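You operate a simulated robot arm through the tools that you are given. There is no shell and no other tool.

Carry out the task below with a simulated robot arm. There is one attempt and no reset: what you move stays moved.

Task
Gauge both panels: OK goes in the green tray, the rest in teal.
Fine: set the rivet gauge on each rivet; put it back. Set down upright: rivet gauge.

The check looks at the end state, three seconds after you hand in, the way a careful person would. Anything else that was tipped, shoved, dropped, spilled or broken makes it a failure.

Robot
A 6-joint arm with a fingered hand, fixed in place. Base frame: the origin is at the foot of the arm, x ahead of it, y to its left, z up; the work surface is at about z = 0.88. Lengths are in m, angles in degrees, forces in N, time in s.
With the tool pointing down near the work surface it reaches from about 0.28 to 0.8 m from the base axis. Its first joint turns from -166.0 to 166.0 degrees. Payload 4 kg.
The TCP is the grasp point between the finger pads, 0.026 m short of the fingertips. In the tool frame z runs along the fingers and y along their closing line. The gripper opens to 0.132 m. The gripper's body begins 0.073 m behind the TCP. The gripper is a hand of 5 fingers: y runs from the thumb to the fingers, the wrist lies at [0, 0, -0.239] in the tool frame, and closing takes about 1.5 s.
Orientation is that of the tool frame in the base frame, as a unit quaternion [w, x, y, z]. With the fingers straight down and closing along the base's y, the tool's x points along the base's -x, its y along +y and its z along -z.

Tools
- The arm moves only by the tool apply_moves. Its argument "steps" is a list of rows, each an object (a shift or turn left out is 0, a gripper value left out holds the last) with "translation": the shift along the tool's x, y, z in m, a list of three; "delta_rot": the turn, a rotation vector about the tool's x, y, z in degrees, a list of three; "claw": the closure in counts, from 0 (fully open) to 255 (shut). In form: [{"translation": [x, y, z], "delta_rot": [rx, ry, rz], "claw": claw}, ...]. A call has 1 to 20 rows; each row shifts and turns the commanded pose from where the row before left it, along the tool's axes as they then stand. Each row takes 0.2 s and may step no farther than 0.05 m and 8.6 degrees from the row before; otherwise, or with a gripper value out of range, the whole call is refused. A pose out of reach is approached as far as the arm can. The call stops where the force on the tool passes 40 N (or 10 N more than at its start, if that is more) or the arm is blocked; 0.2 s more then pass. The fingers move at their own pace (about 0.045 m/s each) and stop on an object; they squeeze with about 33 N. The grip force told is the motor's: it shows also when the fingers shut on nothing. Time passes only in rows, and 0.2 s behind the last, so rows that do not move let the fingers close. The reply holds the time, the measured pose of the TCP, the force on the tool along the base axes, the opening and the grip force, in the units named above and with some noise, with the torque about the TCP (base axes, N m) and any sound that the robot's microphone picked up.
- Cameras (640 x 400 px; columns grow to the right, rows downward): "scene" is fixed at [0.0558, -0.6582, 1.481]; the picture's right is [0.87, -0.50, 0.00], its down [-0.26, -0.45, -0.85] and it looks along [0.42, 0.74, -0.52] (base axes); focal length 373 px, centre (320, 200). "wrist" rides on the gripper at [0.084, 0.002, -0.097] in the tool frame; the picture's right is [-0.02, 1.00, 0.00], its down [-0.75, -0.02, -0.66] and it looks along [-0.66, -0.01, 0.75] (tool axes); focal length 270 px, centre (320, 200). There is no depth. A picture from a camera that has moved, and an enlarged one, comes with that camera's place and axes in the base frame and with its lens. The place of the scene camera against the robot may be out by one fixed shift of up to 0.012 m in any direction.
- camera(camera): a new picture of that camera. The clock stands still meanwhile.
- set_grasp(shape): the hand has 5 fingers and takes this shape, open, in about a second: jaw (thumb against the fingers, like two jaws); tri (thumb and two fingers); tip (a fingertip pinch); poke (one finger out to press); point (the index stretched); flat (the hand flat); cup (the hand cupped); fist (a fist). The gripper value then closes the fingers along that shape, each until it touches; the sizes above hold for jaw. It gives what a move gives, with no picture.
- inspect(camera, box): a new picture of the part [left, top, right, bottom] of that camera's present view, enlarged. The clock stands still meanwhile.
- job_done(): hands the job in; it is judged then, once.

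Nothing tells you positions but the pictures and the camera data. Unless the task says otherwise, let go and move clear before handing in.

The tools are called after "Emit:" as a command line: name --argument value ..., lists and objects as JSON in quotes. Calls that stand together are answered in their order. apply_moves: Moves the arm, as the interface text tells. Its arguments: {"type":"object","properties":{"steps":{"type":"array","items":{"type":"object","properties":{"translation":{"type":"array","items":{"type":"number"}},"delta_rot":{"type":"array","items":{"type":"number"}},"claw":{"type":"number"}}}}},"required":["steps"]} The other tools are called the same way: set_grasp (shape) gives the hand a shape; camera (camera) takes a picture; inspect (camera, box) takes an enlarged picture of a part of a camera's view; job_done () hands the job in.

At the start:

```text
time: 0.0
position: [0.5468, -0.0265, 1.1896]
tcp_rot: [0.0, 0.0, 1.0, 0.0]
force: [0.3, 0.4, 0.9]
torque: [0.01, -0.01, 0.01]
grip_width: 0.1318
grasp_force: 0.1
shape: jaw
```

scene: 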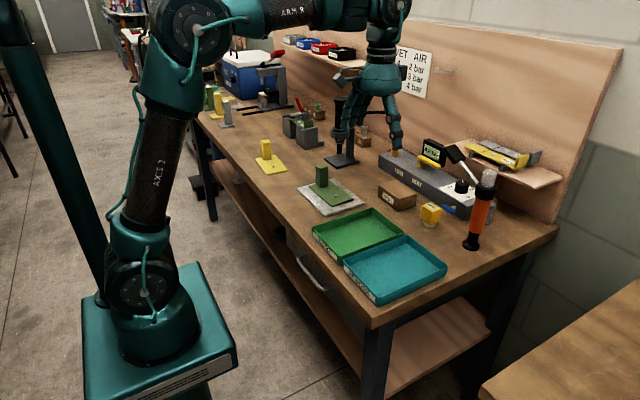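
wrist: 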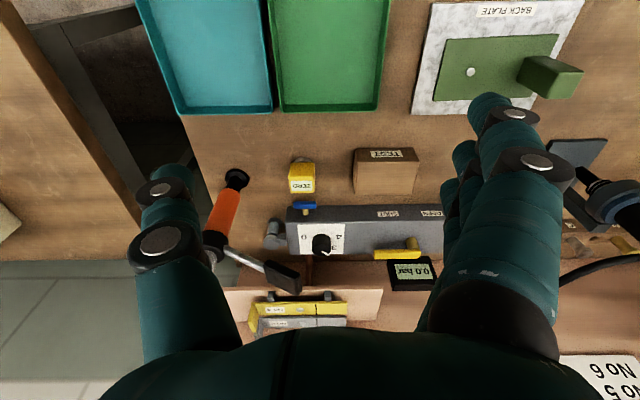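

I see a workbench with green and teal trays, a green panel on a back plate, a yellow panel-like piece, and various tools. I'll look closer at the details before moving.

Emit:
inspect --camera "scene" --box '[200, 60, 360, 160]'

Emit:
inspect --camera "scene" --box '[240, 130, 400, 230]'

Emit:
inspect --camera "scene" --box '[370, 120, 560, 240]'

Emit:
inspect --camera "scene" --box '[300, 200, 460, 310]'

Emit:
inspect --camera "wrist" --box '[400, 0, 640, 150]'

Emit:
inspect --camera "wrist" --box '[200, 130, 460, 350]'

```text
4.00 times, centred on (280, 110) of scene
camera zoom: at [0.0558, -0.6582, 1.481], right [0.87, -0.5, 0.0], down [-0.26, -0.45, -0.85], along [0.42, 0.74, -0.52], focal length 1493 px, centre (480, 560)
```

zoom: 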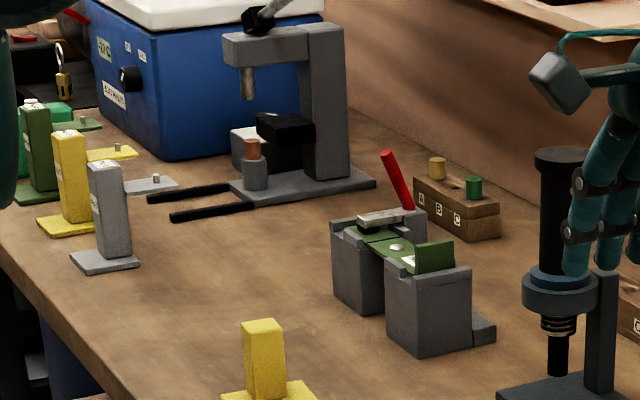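

```text
4.00 times, centred on (320, 180) of scene
camera zoom: at [0.0558, -0.6582, 1.481], right [0.87, -0.5, 0.0], down [-0.26, -0.45, -0.85], along [0.42, 0.74, -0.52], focal length 1493 px, centre (320, 280)
```

zoom: 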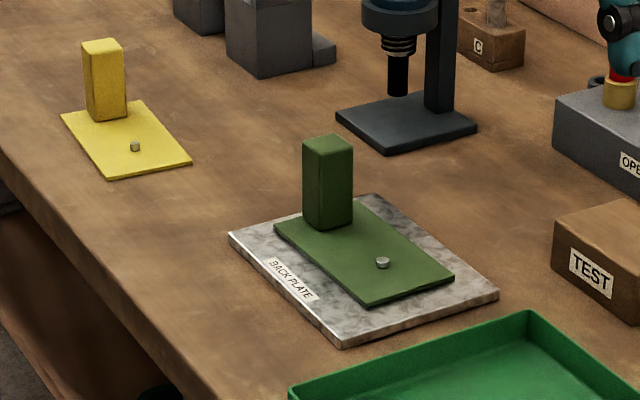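

```text
3.33 times, centred on (465, 180) of scene
camera zoom: at [0.0558, -0.6582, 1.481], right [0.87, -0.5, 0.0], down [-0.26, -0.45, -0.85], along [0.42, 0.74, -0.52], focal length 1244 px, centre (-163, 267)
```

zoom: 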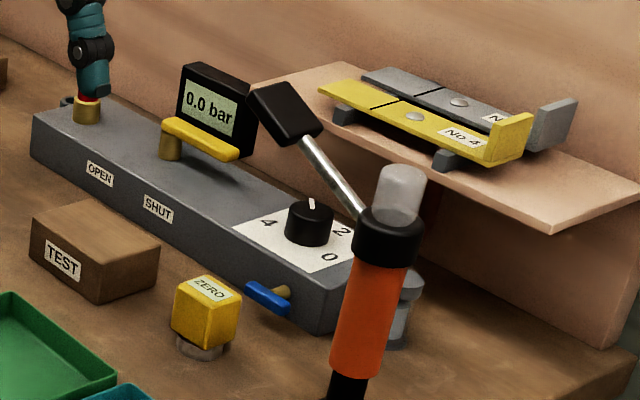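

```text
3.64 times, centred on (380, 255) of scene
camera zoom: at [0.0558, -0.6582, 1.481], right [0.87, -0.5, 0.0], down [-0.26, -0.45, -0.85], along [0.42, 0.74, -0.52], focal length 1357 px, centre (102, 0)
```

zoom: 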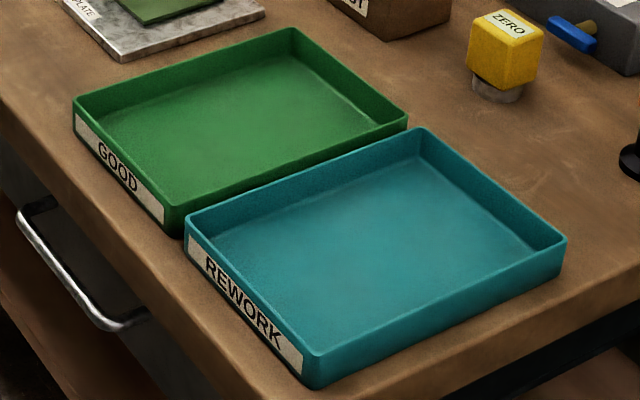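

```text
2.67 times, centred on (520, 75) of wrist
camera zoom: at [0.4621, -0.0249, 1.2869], right [0.02, 1.0, 0.0], down [0.75, -0.02, 0.66], along [0.66, -0.01, -0.75], focal length 721 px, centre (-213, 533)
```

zoom: 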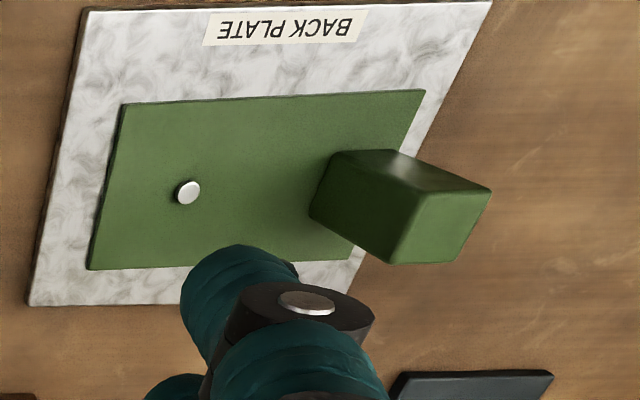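

```text
1.82 times, centred on (330, 240) of wrist
camera zoom: at [0.4621, -0.0249, 1.2869], right [0.02, 1.0, 0.0], down [0.75, -0.02, 0.66], along [0.66, -0.01, -0.75], focal length 491 px, centre (302, 127)
```

zoom: 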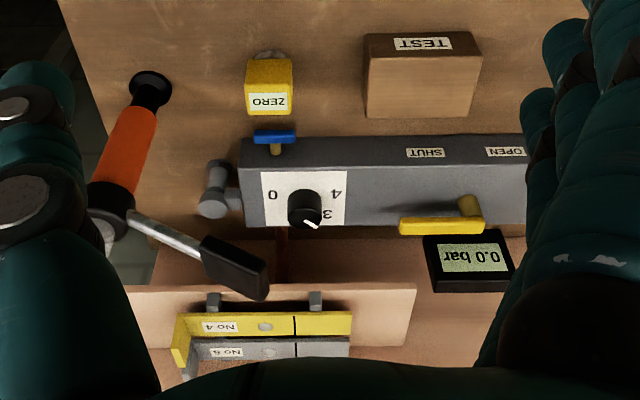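

There are several fixtures and tools; I don't yet know which is the rivet gauge and which are the two panels. I'll inspect the rest of the scene, including the sign and the far-left pieces.

Emit:
inspect --camera "scene" --box '[380, 30, 480, 110]'

Emit:
inspect --camera "scene" --box '[200, 70, 260, 130]'

Emit:
inspect --camera "scene" --box '[275, 30, 375, 100]'

Emit:
inspect --camera "scene" --box '[245, 60, 305, 115]'

Emit:
inspect --camera "scene" --box '[280, 90, 380, 170]'

Emit:
inspect --camera "wrist" --box '[500, 120, 640, 400]'

```text
5.00 times, centred on (430, 70) of scene
camera zoom: at [0.0558, -0.6582, 1.481], right [0.87, -0.5, 0.0], down [-0.26, -0.45, -0.85], along [0.42, 0.74, -0.52], focal length 1866 px, centre (-230, 850)
```

zoom: 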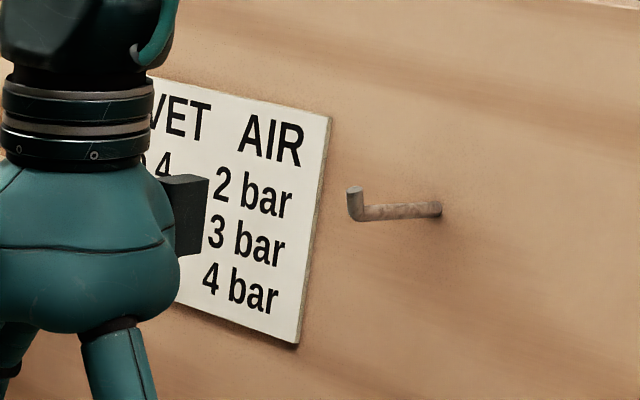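

```text
6.67 times, centred on (230, 100) of scene
camera zoom: at [0.0558, -0.6582, 1.481], right [0.87, -0.5, 0.0], down [-0.26, -0.45, -0.85], along [0.42, 0.74, -0.52], focal length 2489 px, centre (920, 867)
```

zoom: 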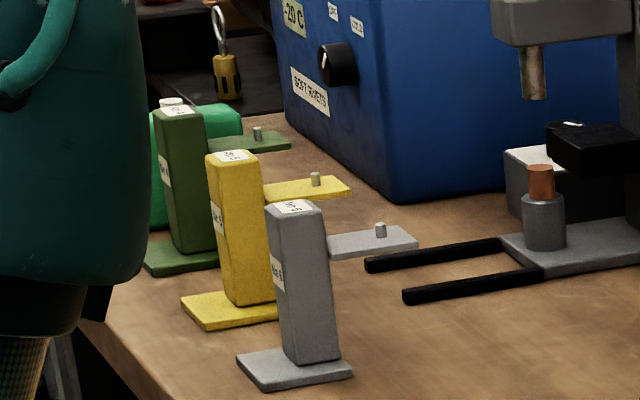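

```text
5.71 times, centred on (325, 65) of scene
camera zoom: at [0.0558, -0.6582, 1.481], right [0.87, -0.5, 0.0], down [-0.26, -0.45, -0.85], along [0.42, 0.74, -0.52], focal length 2133 px, centre (291, 971)
```

zoom: 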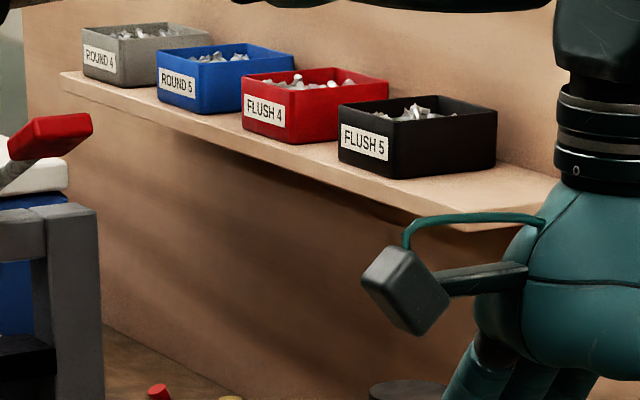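

```text
7.27 times, centred on (275, 88) of scene
camera zoom: at [0.0558, -0.6582, 1.481], right [0.87, -0.5, 0.0], down [-0.26, -0.45, -0.85], along [0.42, 0.74, -0.52], focal length 2715 px, centre (647, 1018)
```

zoom: 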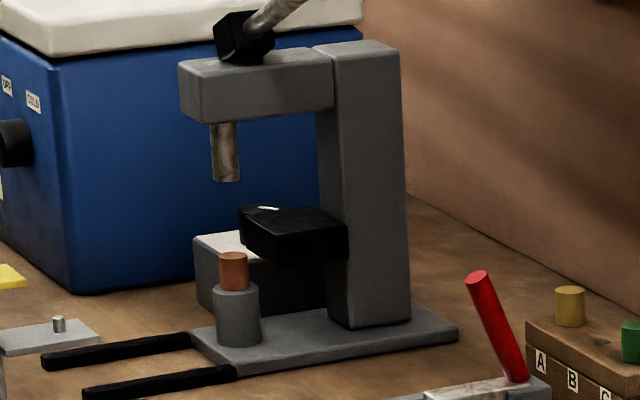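

```text
5.00 times, centred on (330, 130) of scene
camera zoom: at [0.0558, -0.6582, 1.481], right [0.87, -0.5, 0.0], down [-0.26, -0.45, -0.85], along [0.42, 0.74, -0.52], focal length 1866 px, centre (270, 550)
```

zoom: 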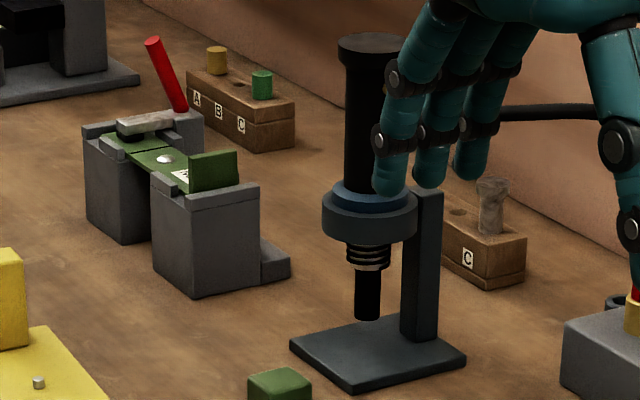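

```text
1.43 times, centred on (570, 260) of wrist
camera zoom: at [0.4621, -0.0249, 1.2869], right [0.02, 1.0, 0.0], down [0.75, -0.02, 0.66], along [0.66, -0.01, -0.75], focal length 386 px, centre (-37, 114)
```

zoom: 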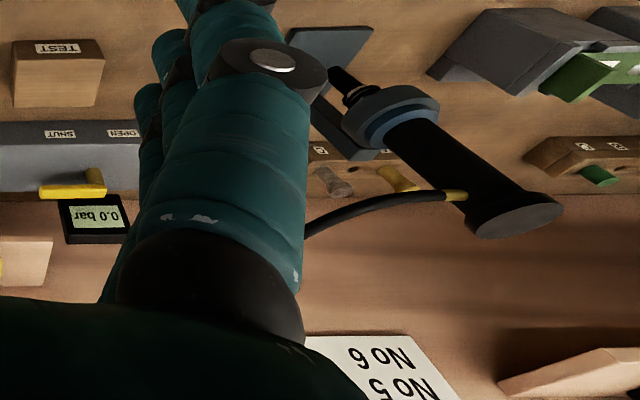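

The yellow cube on a steel foot near (0.735, -0.06) looks like the gauge, with an orange tool and a lever close to it. I'll zoom in on those and on the panels.

Emit:
inspect --camera "wrist" --box '[270, 145, 350, 225]'

Emit:
inspect --camera "scene" --box '[410, 195, 450, 230]'

Emit:
inspect --camera "scene" --box '[430, 130, 530, 260]'

Emit:
inspect --camera "wrist" --box '[190, 150, 310, 300]'

Emit:
inspect --camera "scene" --box '[245, 130, 300, 180]'

Emit:
inspect --camera "scene" --box '[300, 155, 370, 220]'

```text
5.00 times, centred on (310, 185) of wrist
camera zoom: at [0.4621, -0.0249, 1.2869], right [0.02, 1.0, 0.0], down [0.75, -0.02, 0.66], along [0.66, -0.01, -0.75], focal length 1351 px, centre (370, 275)
```

zoom: 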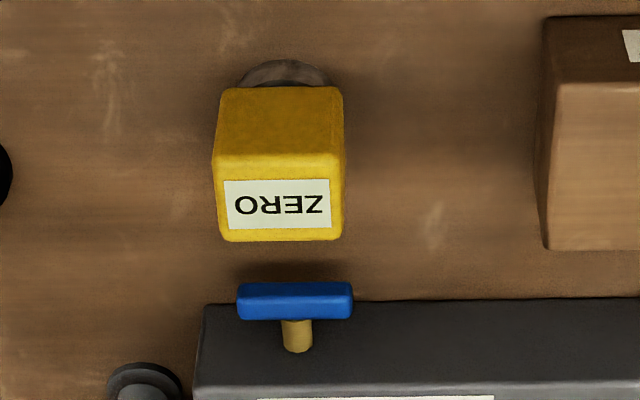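

```text
11.43 times, centred on (430, 212) of scene
camera zoom: at [0.0558, -0.6582, 1.481], right [0.87, -0.5, 0.0], down [-0.26, -0.45, -0.85], along [0.42, 0.74, -0.52], focal length 4266 px, centre (-937, 57)
```

zoom: 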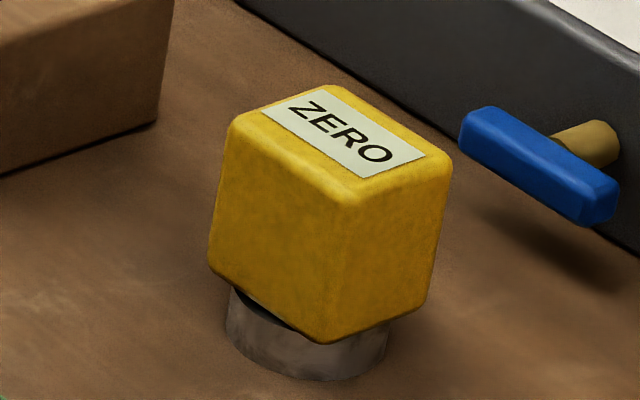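

```text
3.08 times, centred on (480, 195) of scene
camera zoom: at [0.0558, -0.6582, 1.481], right [0.87, -0.5, 0.0], down [-0.26, -0.45, -0.85], along [0.42, 0.74, -0.52], focal length 1149 px, centre (-172, 215)
```

zoom: 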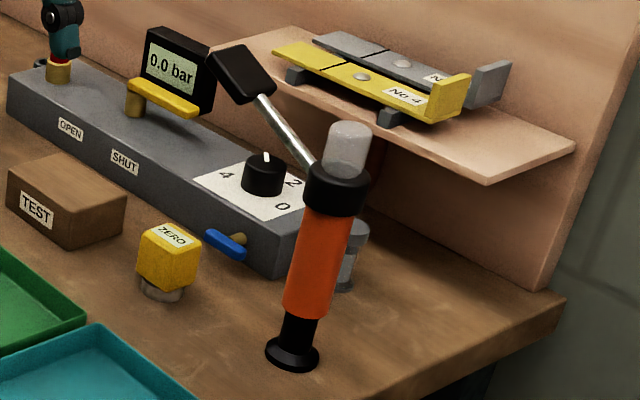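

```text
2.67 times, centred on (250, 225) of wrist
camera zoom: at [0.4621, -0.0249, 1.2869], right [0.02, 1.0, 0.0], down [0.75, -0.02, 0.66], along [0.66, -0.01, -0.75], focal length 721 px, centre (507, 133)
```

zoom: 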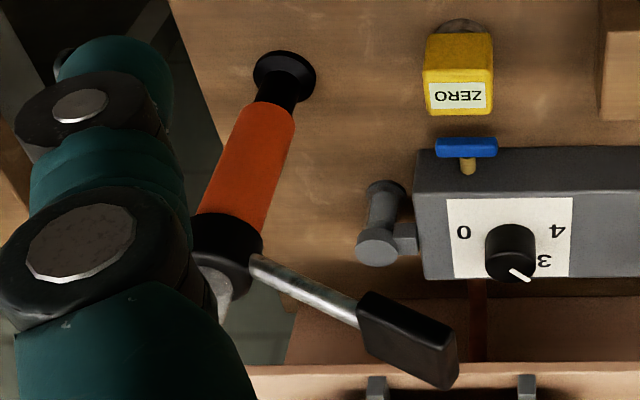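

```text
8.00 times, centred on (272, 155) of scene
camera zoom: at [0.0558, -0.6582, 1.481], right [0.87, -0.5, 0.0], down [-0.26, -0.45, -0.85], along [0.42, 0.74, -0.52], focal length 2986 px, centre (700, 560)
```

zoom: 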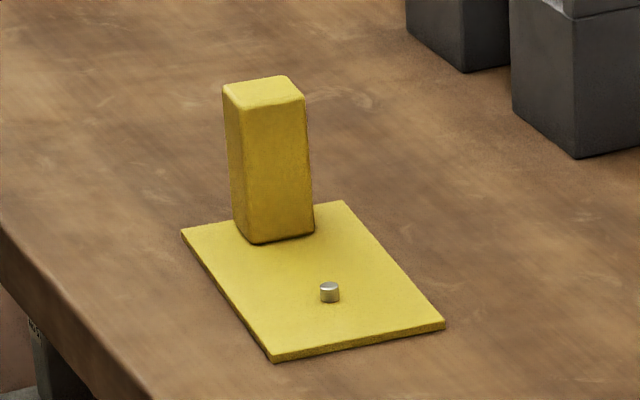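

```text
6.15 times, centred on (335, 188) of scene
camera zoom: at [0.0558, -0.6582, 1.481], right [0.87, -0.5, 0.0], down [-0.26, -0.45, -0.85], along [0.42, 0.74, -0.52], focal length 2297 px, centre (228, 277)
```

zoom: 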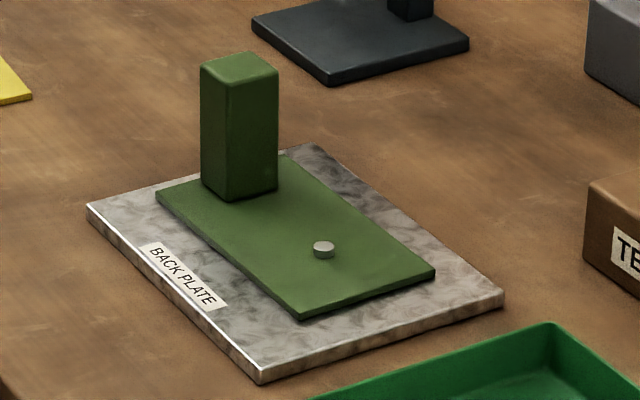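

The yellow cube (about 4 cm, display reading ZERO, steel foot) at about (0.737, -0.058) is the gauge. An orange tool's lever may overhang it, so I'll move closer with a tilted hand to check clearance from a second angle.

Emit:
apply_moves --steps '[{"translation": [0, -0.02, 0.02], "delta_rot": [0, -7.5, 0]}, {"translation": [0, -0.014, 0.02], "delta_rot": [0, -7.5, 0]}, {"translation": [0, 0, 0.02], "delta_rot": [0, -7.5, 0]}, {"translation": [0, 0, 0.02], "delta_rot": [0, -7.5, 0]}, {"translation": [0, 0, 0]}]'

Emit:
camera --camera "wrist"

Emit:
camera --camera "scene"

```text
time: 1.2
position: [0.5608, -0.0635, 1.1123]
tcp_rot: [0.258, 0.001, 0.966, 0.0]
force: [-0.5, 0.5, -0.3]
torque: [-0.01, 0.02, -0.01]
grip_width: 0.1317
grasp_force: 0.0
shape: jaw
```

```text
taken
camera wrist: at [0.4394, -0.0611, 1.1538], right [0.02, 1.0, 0.01], down [0.32, -0.02, 0.95], along [0.95, -0.01, -0.32], focal length 270 px, centre (320, 200)
```

wrist: 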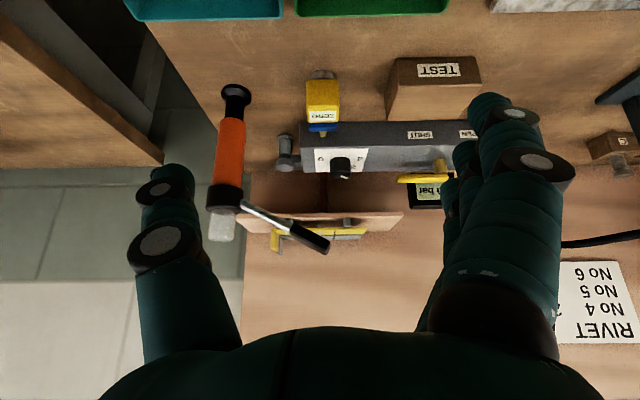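

```text
taken
```

scene: 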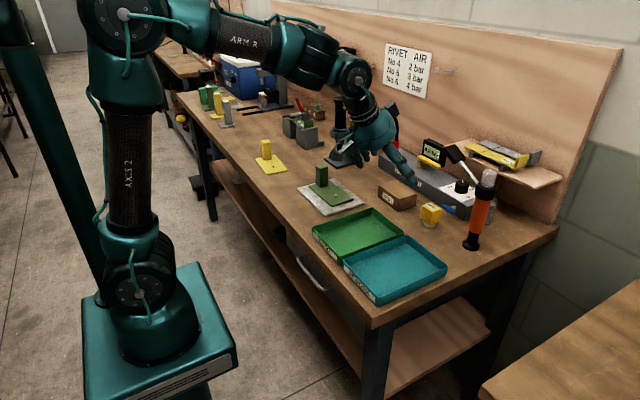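

The lever's black block hangs at about (0.756, -0.077, 1.097), right above the gauge, so I need a tilted approach. I'll look at the hand's own shape to judge finger spread.

Emit:
inspect --camera "scene" --box '[310, 60, 430, 200]'

Emit:
inspect --camera "wrist" --box '[400, 70, 600, 330]'

Emit:
inspect --camera "wrist" --box '[180, 40, 400, 270]'

Emit:
inspect --camera "scene" --box '[170, 50, 330, 150]'

```text
2.86 times, centred on (370, 130) of scene
camera zoom: at [0.0558, -0.6582, 1.481], right [0.87, -0.5, 0.0], down [-0.26, -0.45, -0.85], along [0.42, 0.74, -0.52], focal length 1066 px, centre (177, 400)
```

zoom: 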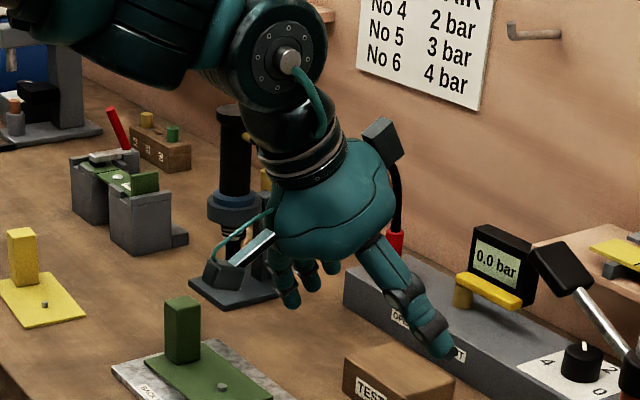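

```text
1.54 times, centred on (500, 200) of wrist
camera zoom: at [0.4394, -0.0611, 1.1538], right [0.02, 1.0, 0.01], down [0.32, -0.02, 0.95], along [0.95, -0.01, -0.32], focal length 416 px, centre (43, 200)
```

zoom: 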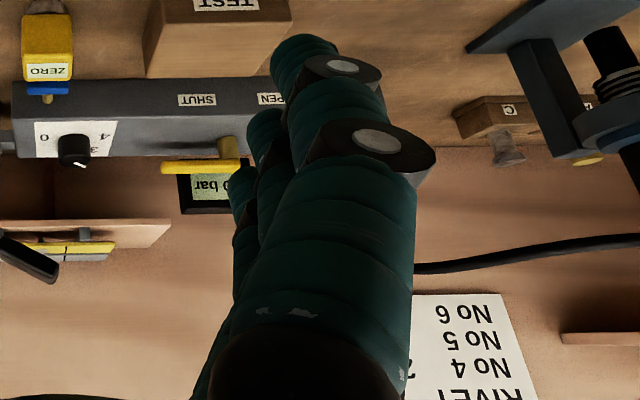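

```text
1.74 times, centred on (290, 155) of wrist
camera zoom: at [0.4394, -0.0611, 1.1538], right [0.02, 1.0, 0.01], down [0.32, -0.02, 0.95], along [0.95, -0.01, -0.32], focal length 470 px, centre (372, 278)
```

zoom: 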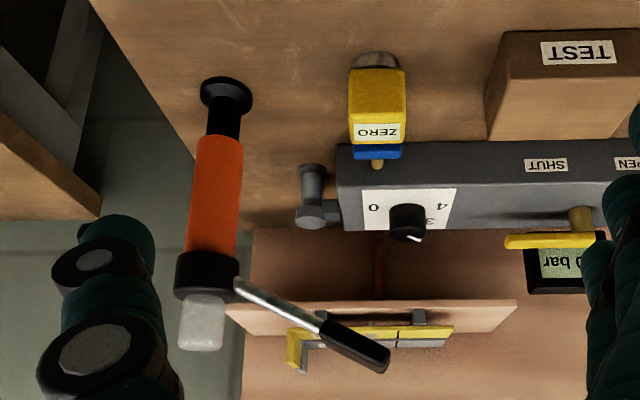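

```text
4.00 times, centred on (250, 100) of scene
camera zoom: at [0.0558, -0.6582, 1.481], right [0.87, -0.5, 0.0], down [-0.26, -0.45, -0.85], along [0.42, 0.74, -0.52], focal length 1493 px, centre (600, 600)
```

zoom: 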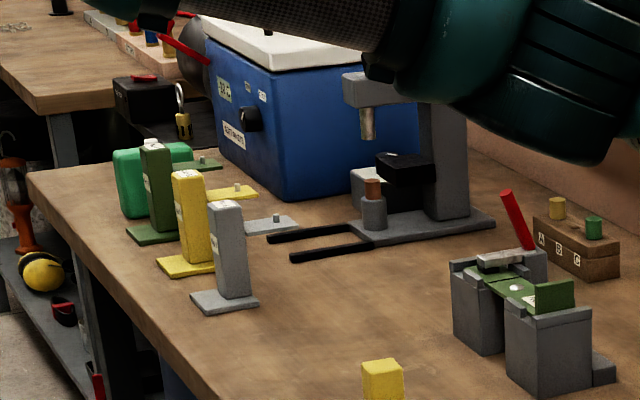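

The lever's lower side is at about z = 1.08 over the gauge, so a 20° forward tilt, entering low and then sliding forward, should clear it. I'll set the tilt, narrow the opening partially, and move to a pre-approach point behind the gauge.

Emit:
apply_moves --steps '[{"delta_rot": [0, 5, 0], "claw": 85}, {"delta_rot": [0, 5, 0]}, {"translation": [-0.0184, 0.0014, 0.033]}, {"translation": [-0.0184, 0.0014, 0.033]}, {"translation": [-0.0184, 0.0014, 0.033]}, {"translation": [-0.0184, 0.0013, 0.033]}, {}, {}]'

Emit:
camera --camera "wrist"

Emit:
camera --camera "scene"

```text
time: 3.0
position: [0.6734, -0.0563, 1.0143]
tcp_rot: [0.174, -0.001, 0.985, 0.0]
force: [0.2, 0.2, 0.3]
torque: [0.01, 0.04, 0.01]
grip_width: 0.0884
grasp_force: 0.1
shape: jaw
```

```text
taken
camera wrist: at [0.5625, -0.055, 1.0766], right [0.02, 1.0, 0.01], down [0.48, -0.02, 0.88], along [0.88, -0.01, -0.48], focal length 270 px, centre (320, 200)
```

wrist: 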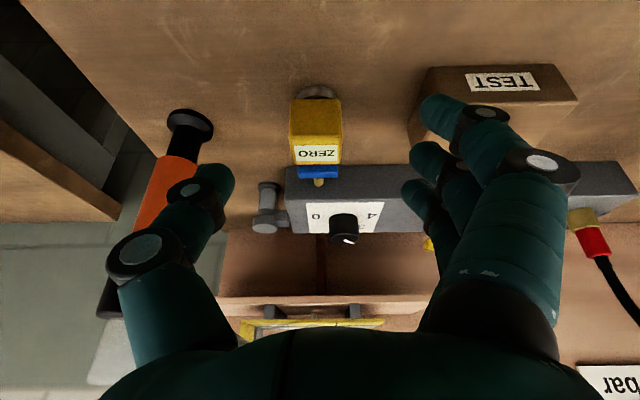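

```text
taken
```

scene: 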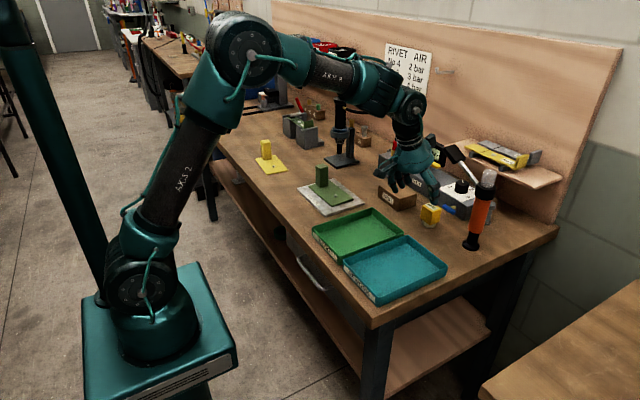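

The hand is behind the gauge, centred on it in y within a few millimetres. I'll zoom in for exact gauge dimensions before descending.

Emit:
inspect --camera "wrist" --box '[260, 70, 380, 190]'

Emit:
inspect --camera "scene" --box '[370, 120, 510, 250]'

```text
3.33 times, centred on (320, 130) of wrist
camera zoom: at [0.5625, -0.055, 1.0766], right [0.02, 1.0, 0.01], down [0.48, -0.02, 0.88], along [0.88, -0.01, -0.48], focal length 901 px, centre (320, 433)
```

zoom: 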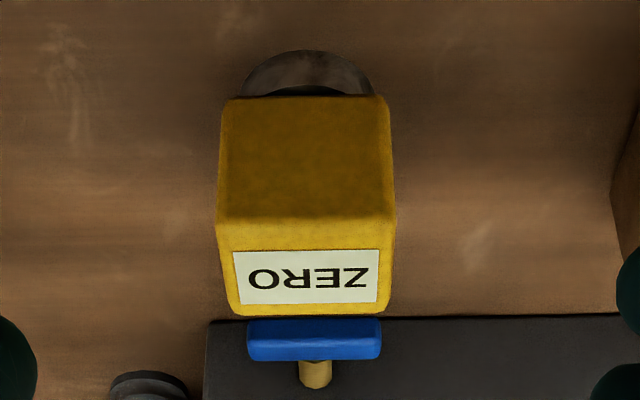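

```text
3.08 times, centred on (440, 185) of scene
camera zoom: at [0.0558, -0.6582, 1.481], right [0.87, -0.5, 0.0], down [-0.26, -0.45, -0.85], along [0.42, 0.74, -0.52], focal length 1149 px, centre (-49, 246)
```

zoom: 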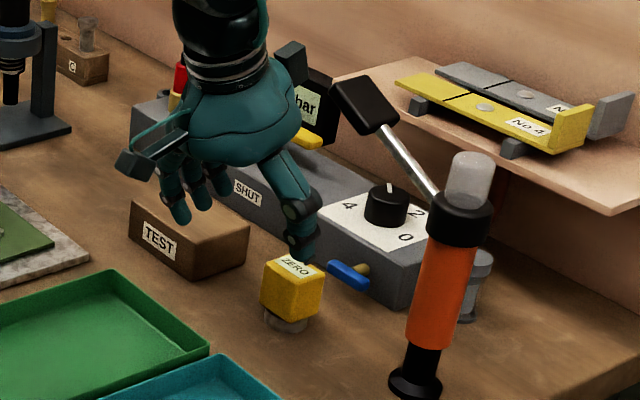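

The gauge is centred at about (0.736, -0.059), its cube spanning z ≈ 0.90 to 0.935. I'll descend behind it with the fingers either side, then check before sliding forward.

Emit:
apply_moves --steps '[{"translation": [0.0093, -0.0009, 0.028]}, {"translation": [0.0093, -0.0009, 0.028]}, {"translation": [0.0092, -0.0009, 0.0279]}, {}]'

Emit:
camera --camera "wrist"

Emit:
inspect --camera "scene" --box '[370, 120, 510, 250]'

```text
time: 4.0
position: [0.6758, -0.0564, 0.9267]
tcp_rot: [0.173, -0.001, 0.985, 0.0]
force: [0.4, -0.2, 0.1]
torque: [-0.02, 0.02, -0.01]
grip_width: 0.0884
grasp_force: 0.0
shape: jaw
```

```text
taken
camera wrist: at [0.5636, -0.0555, 0.988], right [0.02, 1.0, 0.01], down [0.48, -0.02, 0.88], along [0.88, -0.01, -0.48], focal length 270 px, centre (320, 200)
```

wrist: 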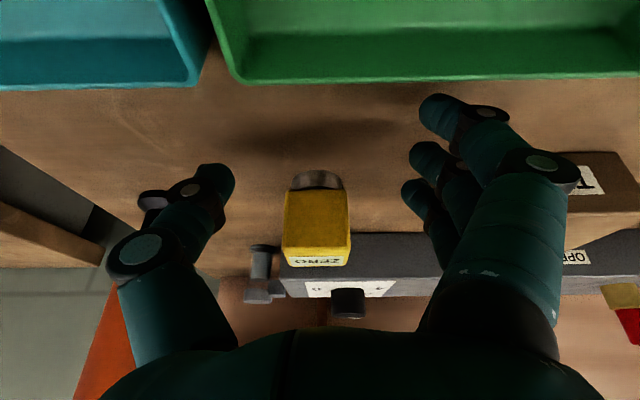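

```text
3.08 times, centred on (440, 185) of scene
camera zoom: at [0.0558, -0.6582, 1.481], right [0.87, -0.5, 0.0], down [-0.26, -0.45, -0.85], along [0.42, 0.74, -0.52], focal length 1149 px, centre (-49, 246)
```

zoom: 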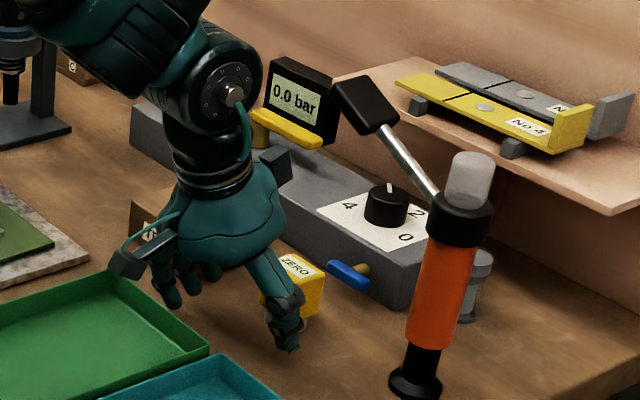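

The fingers straddle the gauge and clear the trays. I'll slide forward part-way and check the clearance under the lever.

Emit:
apply_moves --steps '[{"translation": [-0.0165, -0.0008, 0.006]}, {"translation": [-0.0165, -0.0007, 0.006]}, {}]'

Emit:
inspect --camera "scene" --box '[390, 130, 480, 240]'

Emit:
camera --camera "wrist"

```text
time: 4.8
position: [0.7134, -0.06, 0.9256]
tcp_rot: [0.174, 0.0, 0.985, 0.0]
force: [-0.3, -0.3, -0.4]
torque: [0.04, 0.01, -0.01]
grip_width: 0.0887
grasp_force: 0.1
shape: jaw
```

```text
3.64 times, centred on (435, 185) of scene
camera zoom: at [0.0558, -0.6582, 1.481], right [0.87, -0.5, 0.0], down [-0.26, -0.45, -0.85], along [0.42, 0.74, -0.52], focal length 1357 px, centre (-98, 254)
```

zoom: 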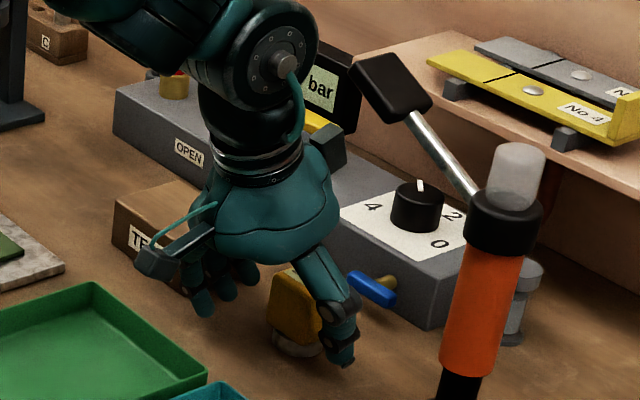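

```text
taken
camera wrist: at [0.601, -0.0574, 0.9878], right [0.02, 1.0, 0.01], down [0.48, -0.02, 0.88], along [0.88, -0.01, -0.48], focal length 270 px, centre (320, 200)
```

wrist: 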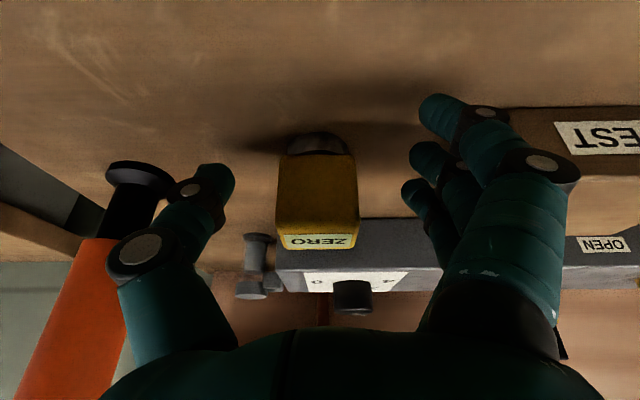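

No contact so far; the right-hand knuckles are close to the TEST block. I'll narrow the opening to about 6 cm, then slide the last 2 cm forward.

Emit:
apply_moves --steps '[{"claw": 135}, {}, {}]'

Emit:
camera --camera "wrist"

```text
time: 5.6
position: [0.7144, -0.0583, 0.9267]
tcp_rot: [0.174, 0.0, 0.985, 0.0]
force: [-0.8, -0.1, -0.3]
torque: [-0.01, 0.02, 0.01]
grip_width: 0.0634
grasp_force: 0.1
shape: jaw
```

```text
taken
camera wrist: at [0.6008, -0.0574, 0.9878], right [0.02, 1.0, 0.01], down [0.48, -0.02, 0.88], along [0.88, -0.01, -0.48], focal length 270 px, centre (320, 200)
```

wrist: 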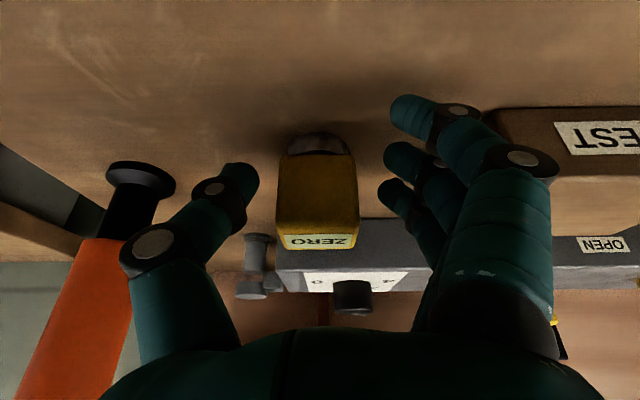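

The cube is nicely between thumb and fingers. Sliding forward 2 cm now, with force monitoring.

Emit:
apply_moves --steps '[{"translation": [-0.0095, -0.0005, 0.0034]}, {"translation": [-0.0095, -0.0005, 0.0034]}, {}]'

Emit:
camera --camera "wrist"

Emit:
inspect --camera "scene" --box '[390, 130, 480, 240]'

```text
time: 6.4
position: [0.7347, -0.0601, 0.9262]
tcp_rot: [0.175, 0.001, 0.985, 0.0]
force: [-0.6, -0.2, 0.5]
torque: [0.02, -0.02, 0.01]
grip_width: 0.063
grasp_force: 0.0
shape: jaw
```

```text
taken
camera wrist: at [0.6214, -0.0588, 0.988], right [0.02, 1.0, 0.01], down [0.48, -0.02, 0.88], along [0.88, -0.01, -0.48], focal length 270 px, centre (320, 200)
```

wrist: 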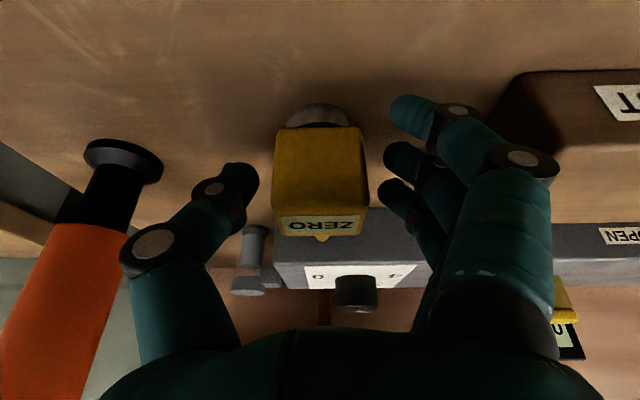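

```text
3.64 times, centred on (435, 185) of scene
camera zoom: at [0.0558, -0.6582, 1.481], right [0.87, -0.5, 0.0], down [-0.26, -0.45, -0.85], along [0.42, 0.74, -0.52], focal length 1357 px, centre (-98, 254)
```

zoom: 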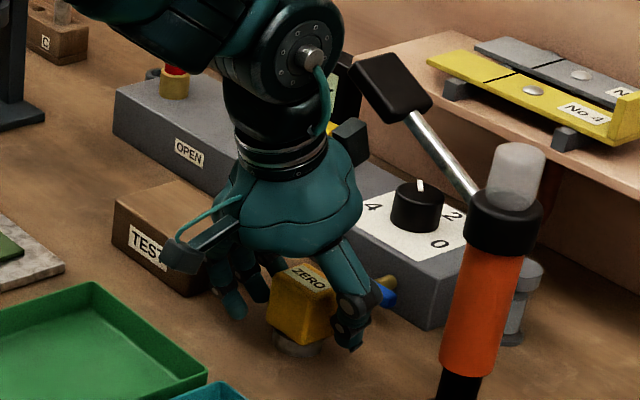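

The gauge sits between thumb and fingers with the lever clear. Closing the grip now.

Emit:
apply_moves --steps '[{"claw": 170}, {}, {"claw": 255}, {}, {}, {}, {}]'

Emit:
camera --camera "wrist"

Emit:
inspect --camera "scene" --box '[390, 130, 480, 240]'

```text
time: 8.0
position: [0.7333, -0.0601, 0.9254]
tcp_rot: [0.173, 0.0, 0.985, 0.0]
force: [0.2, -1.2, 2.7]
torque: [-0.02, 0.0, 0.03]
grip_width: 0.022
grasp_force: 33.1
shape: jaw
```

```text
taken
camera wrist: at [0.6214, -0.059, 0.9881], right [0.02, 1.0, 0.01], down [0.48, -0.02, 0.88], along [0.88, -0.01, -0.48], focal length 270 px, centre (320, 200)
```

wrist: 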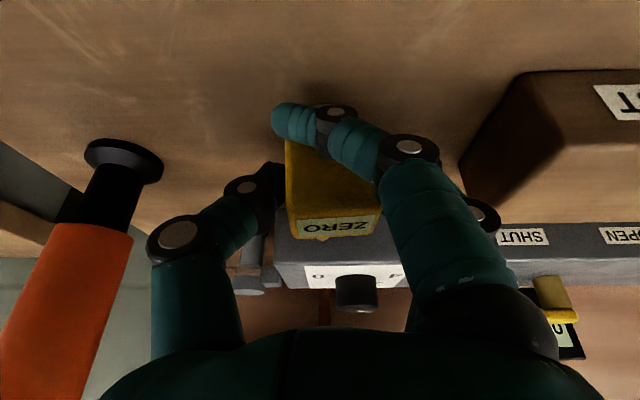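

```text
3.64 times, centred on (435, 185) of scene
camera zoom: at [0.0558, -0.6582, 1.481], right [0.87, -0.5, 0.0], down [-0.26, -0.45, -0.85], along [0.42, 0.74, -0.52], focal length 1357 px, centre (-98, 254)
```

zoom: 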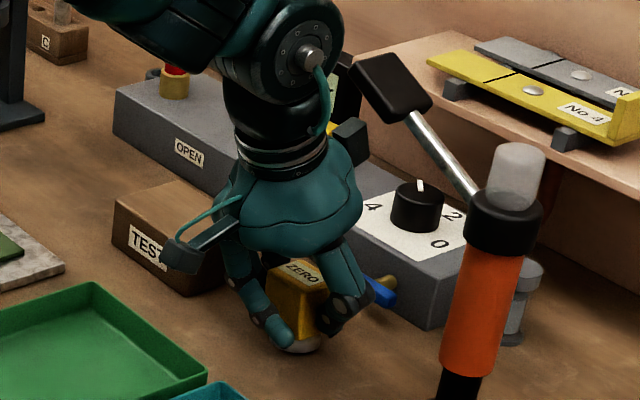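

The hand has gripped (33 N), with one finger curled in front of the cube. I'll inspect the grip closely before lifting.

Emit:
inspect --camera "wrist" --box '[220, 80, 440, 280]'

Emit:
inspect --camera "scene" --box '[405, 180, 460, 230]'

```text
2.00 times, centred on (330, 180) of wrist
camera zoom: at [0.6214, -0.059, 0.9881], right [0.02, 1.0, 0.01], down [0.48, -0.02, 0.88], along [0.88, -0.01, -0.48], focal length 541 px, centre (300, 240)
```

zoom: 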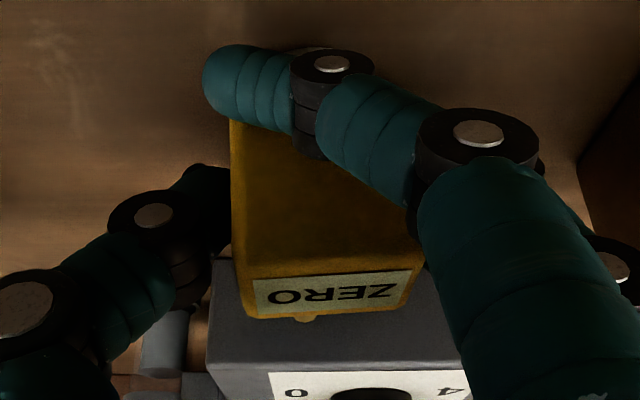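

```text
8.00 times, centred on (432, 205) of scene
camera zoom: at [0.0558, -0.6582, 1.481], right [0.87, -0.5, 0.0], down [-0.26, -0.45, -0.85], along [0.42, 0.74, -0.52], focal length 2986 px, centre (-580, 160)
```

zoom: 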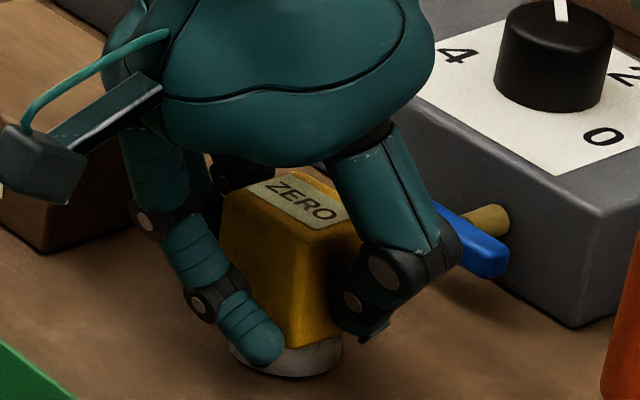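

The gauge is held firmly between thumb and fingers, turned a few degrees and shifted about 6 mm to +y in the hand. I'll lift 6 mm, then back out from under the lever.

Emit:
apply_moves --steps '[{"translation": [-0.002, 0, -0.0056]}, {"translation": [0, 0, 0]}, {"translation": [0.0092, 0, -0.0043]}, {"translation": [0.0183, 0, -0.0083]}, {"translation": [0.0183, 0, -0.0083]}, {"translation": [0.0092, 0, -0.0043]}, {}]'

Emit:
camera --camera "wrist"

Emit:
inspect --camera "scene" --box '[370, 130, 480, 250]'

```text
time: 9.6
position: [0.6736, -0.0591, 0.9361]
tcp_rot: [0.173, 0.0, 0.985, 0.001]
force: [-0.4, -0.2, -1.7]
torque: [0.03, -0.06, 0.02]
grip_width: 0.0216
grasp_force: 33.1
shape: jaw
```

```text
taken
camera wrist: at [0.5605, -0.0583, 0.9973], right [0.02, 1.0, 0.01], down [0.48, -0.02, 0.88], along [0.88, -0.01, -0.48], focal length 270 px, centre (320, 200)
```

wrist: 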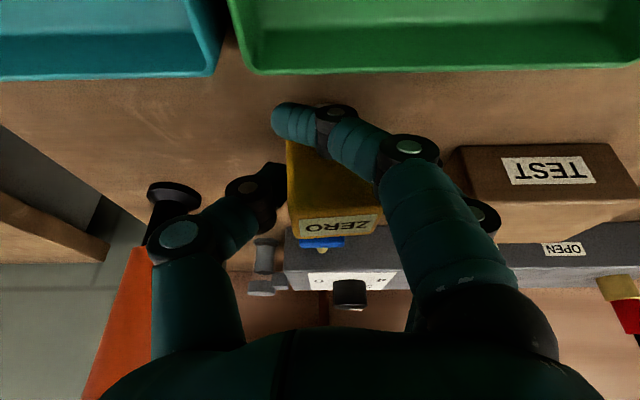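

```text
3.33 times, centred on (425, 190) of scene
camera zoom: at [0.0558, -0.6582, 1.481], right [0.87, -0.5, 0.0], down [-0.26, -0.45, -0.85], along [0.42, 0.74, -0.52], focal length 1244 px, centre (-30, 233)
```

zoom: 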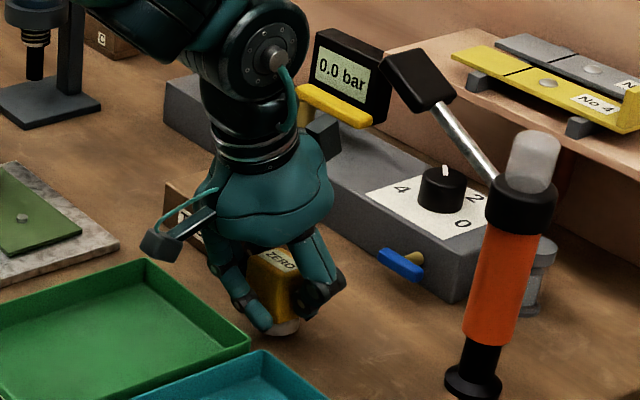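

The gauge is out from under the lever and securely held. Next I'll raise it to travel height and look at how it sits in the hand.

Emit:
apply_moves --steps '[{"translation": [-0.0141, 0, -0.0388]}, {"translation": [-0.0047, 0, -0.042]}, {"translation": [-0.0047, 0, -0.042]}, {}]'

Emit:
inspect --camera "wrist" --box '[250, 80, 410, 260]'

Emit:
inspect --camera "scene" --box '[360, 100, 450, 230]'

```text
time: 10.6
position: [0.6524, -0.0596, 1.0553]
tcp_rot: [0.174, -0.001, 0.985, 0.001]
force: [-0.1, -0.1, -1.0]
torque: [-0.01, -0.01, 0.0]
grip_width: 0.0213
grasp_force: 32.9
shape: jaw
```

```text
2.22 times, centred on (330, 170) of wrist
camera zoom: at [0.54, -0.0581, 1.118], right [0.02, 1.0, 0.01], down [0.48, -0.02, 0.88], along [0.88, -0.01, -0.48], focal length 601 px, centre (298, 267)
```

zoom: 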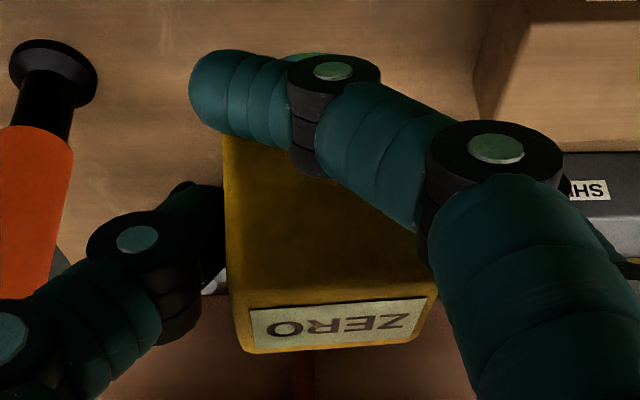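

```text
3.08 times, centred on (405, 165) of scene
camera zoom: at [0.0558, -0.6582, 1.481], right [0.87, -0.5, 0.0], down [-0.26, -0.45, -0.85], along [0.42, 0.74, -0.52], focal length 1149 px, centre (58, 308)
```

zoom: 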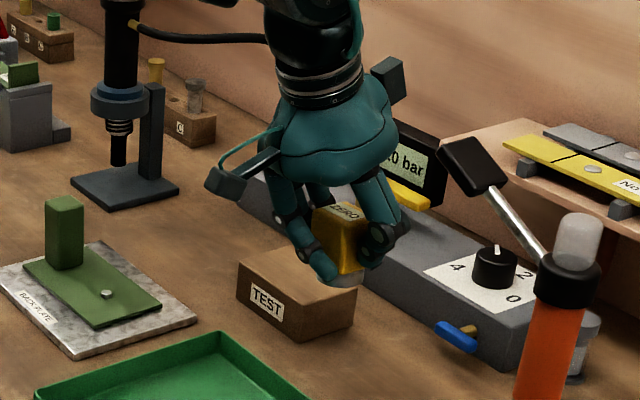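

The gauge appears about 2 mm ahead and 7 mm to +y of the TCP. I'll check it's hanging level and then look at the green panel's rivet precisely.

Emit:
inspect --camera "scene" --box '[435, 155, 490, 205]'

Emit:
inspect --camera "scene" --box '[440, 150, 480, 200]'

Emit:
inspect --camera "scene" --box '[430, 160, 500, 220]'

```text
8.00 times, centred on (462, 180) of scene
camera zoom: at [0.0558, -0.6582, 1.481], right [0.87, -0.5, 0.0], down [-0.26, -0.45, -0.85], along [0.42, 0.74, -0.52], focal length 2986 px, centre (-820, 360)
```

zoom: 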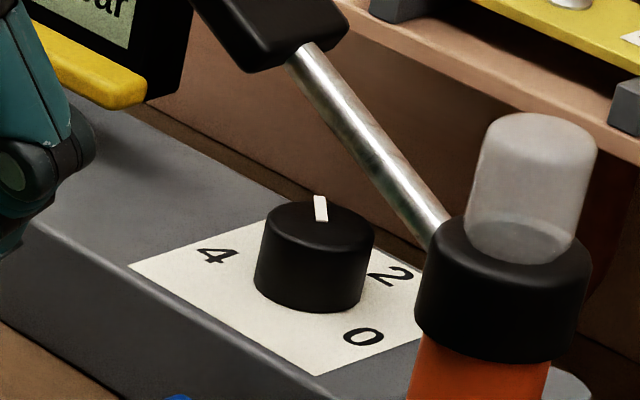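

```text
8.00 times, centred on (460, 175) of scene
camera zoom: at [0.0558, -0.6582, 1.481], right [0.87, -0.5, 0.0], down [-0.26, -0.45, -0.85], along [0.42, 0.74, -0.52], focal length 2986 px, centre (-800, 400)
```

zoom: 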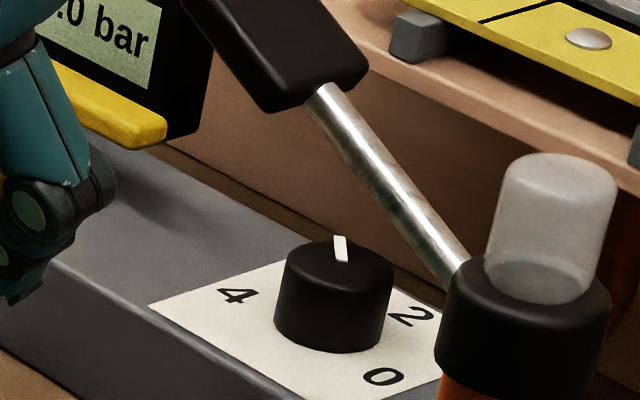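

```text
6.67 times, centred on (465, 190) of scene
camera zoom: at [0.0558, -0.6582, 1.481], right [0.87, -0.5, 0.0], down [-0.26, -0.45, -0.85], along [0.42, 0.74, -0.52], focal length 2489 px, centre (-647, 267)
```

zoom: 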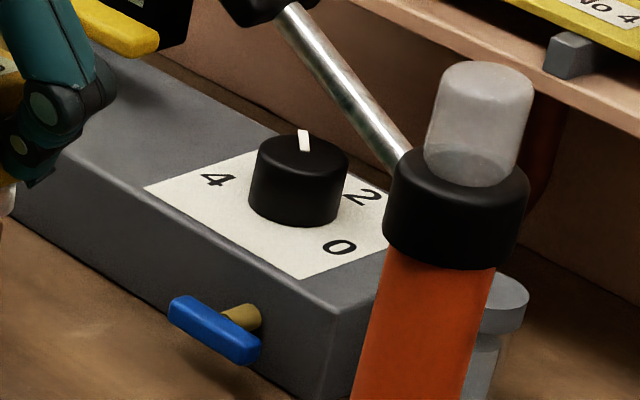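

I aimed that zoom off to the side; the gauge is at about (411, 178) in the scene view.

Emit:
inspect --camera "scene" --box '[385, 150, 440, 200]'

```text
8.00 times, centred on (412, 175) of scene
camera zoom: at [0.0558, -0.6582, 1.481], right [0.87, -0.5, 0.0], down [-0.26, -0.45, -0.85], along [0.42, 0.74, -0.52], focal length 2986 px, centre (-420, 400)
```

zoom: 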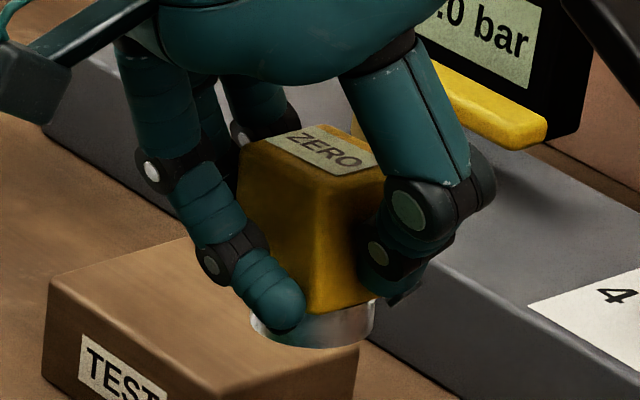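

The cube looks rolled a few degrees (top leaning to +y) in the hand. I'll measure the tilt with a closer zoom so I can level it before setting it down.

Emit:
inspect --camera "wrist" --box '[280, 130, 390, 245]'

```text
3.48 times, centred on (335, 188) of wrist
camera zoom: at [0.54, -0.0581, 1.118], right [0.02, 1.0, 0.01], down [0.48, -0.02, 0.88], along [0.88, -0.01, -0.48], focal length 940 px, centre (268, 244)
```

zoom: 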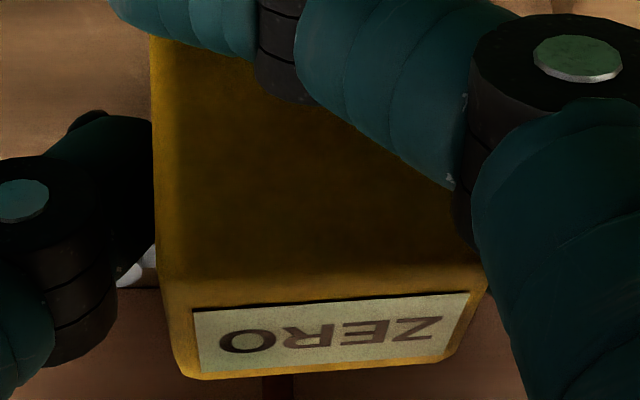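

The cube is rolled by about 6° in the hand (top to +y). I'll carry it over to just behind the green panel's rivet, level it by rolling the hand, and check.

Emit:
apply_moves --steps '[{"translation": [0.0232, 0.0383, -0.0093]}, {"translation": [0.0232, 0.0383, -0.0093]}, {"translation": [0.0232, 0.0383, -0.0093]}, {"translation": [0.0232, 0.0383, -0.0093]}, {"translation": [0.0232, 0.0383, -0.0093]}, {"translation": [0.0232, 0.0383, -0.0093]}, {"delta_rot": [-5.92, 0, 2.15]}, {}, {}]'

Emit:
camera --camera "wrist"

Emit:
camera --camera "scene"

```text
time: 12.6
position: [0.5036, 0.1688, 1.0649]
tcp_rot: [0.173, 0.01, 0.983, 0.055]
force: [-0.6, -0.1, -0.2]
torque: [0.02, 0.0, 0.04]
grip_width: 0.0215
grasp_force: 32.8
shape: jaw
```

```text
taken
camera wrist: at [0.3917, 0.164, 1.1267], right [0.02, 0.99, 0.12], down [0.48, -0.11, 0.87], along [0.88, 0.04, -0.48], focal length 270 px, centre (320, 200)
```

wrist: 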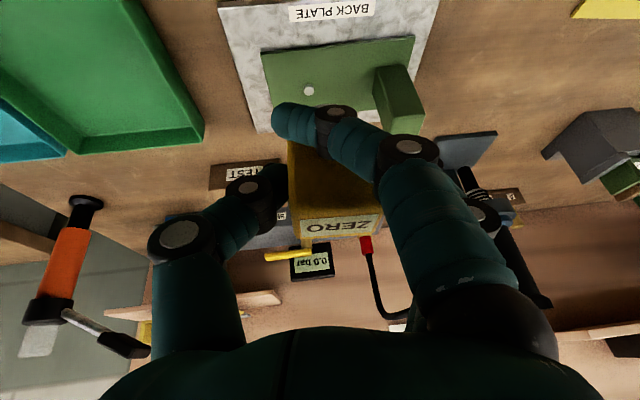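

```text
taken
```

scene: 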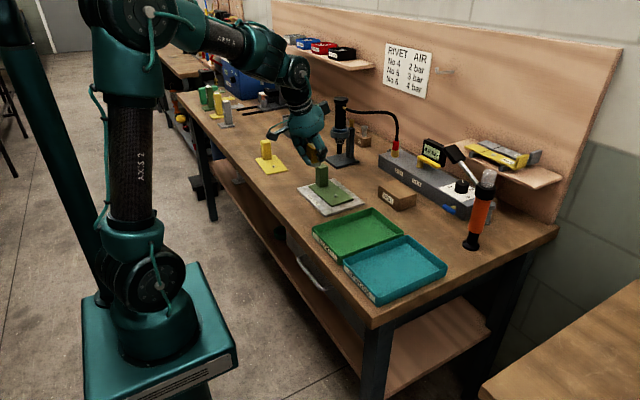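

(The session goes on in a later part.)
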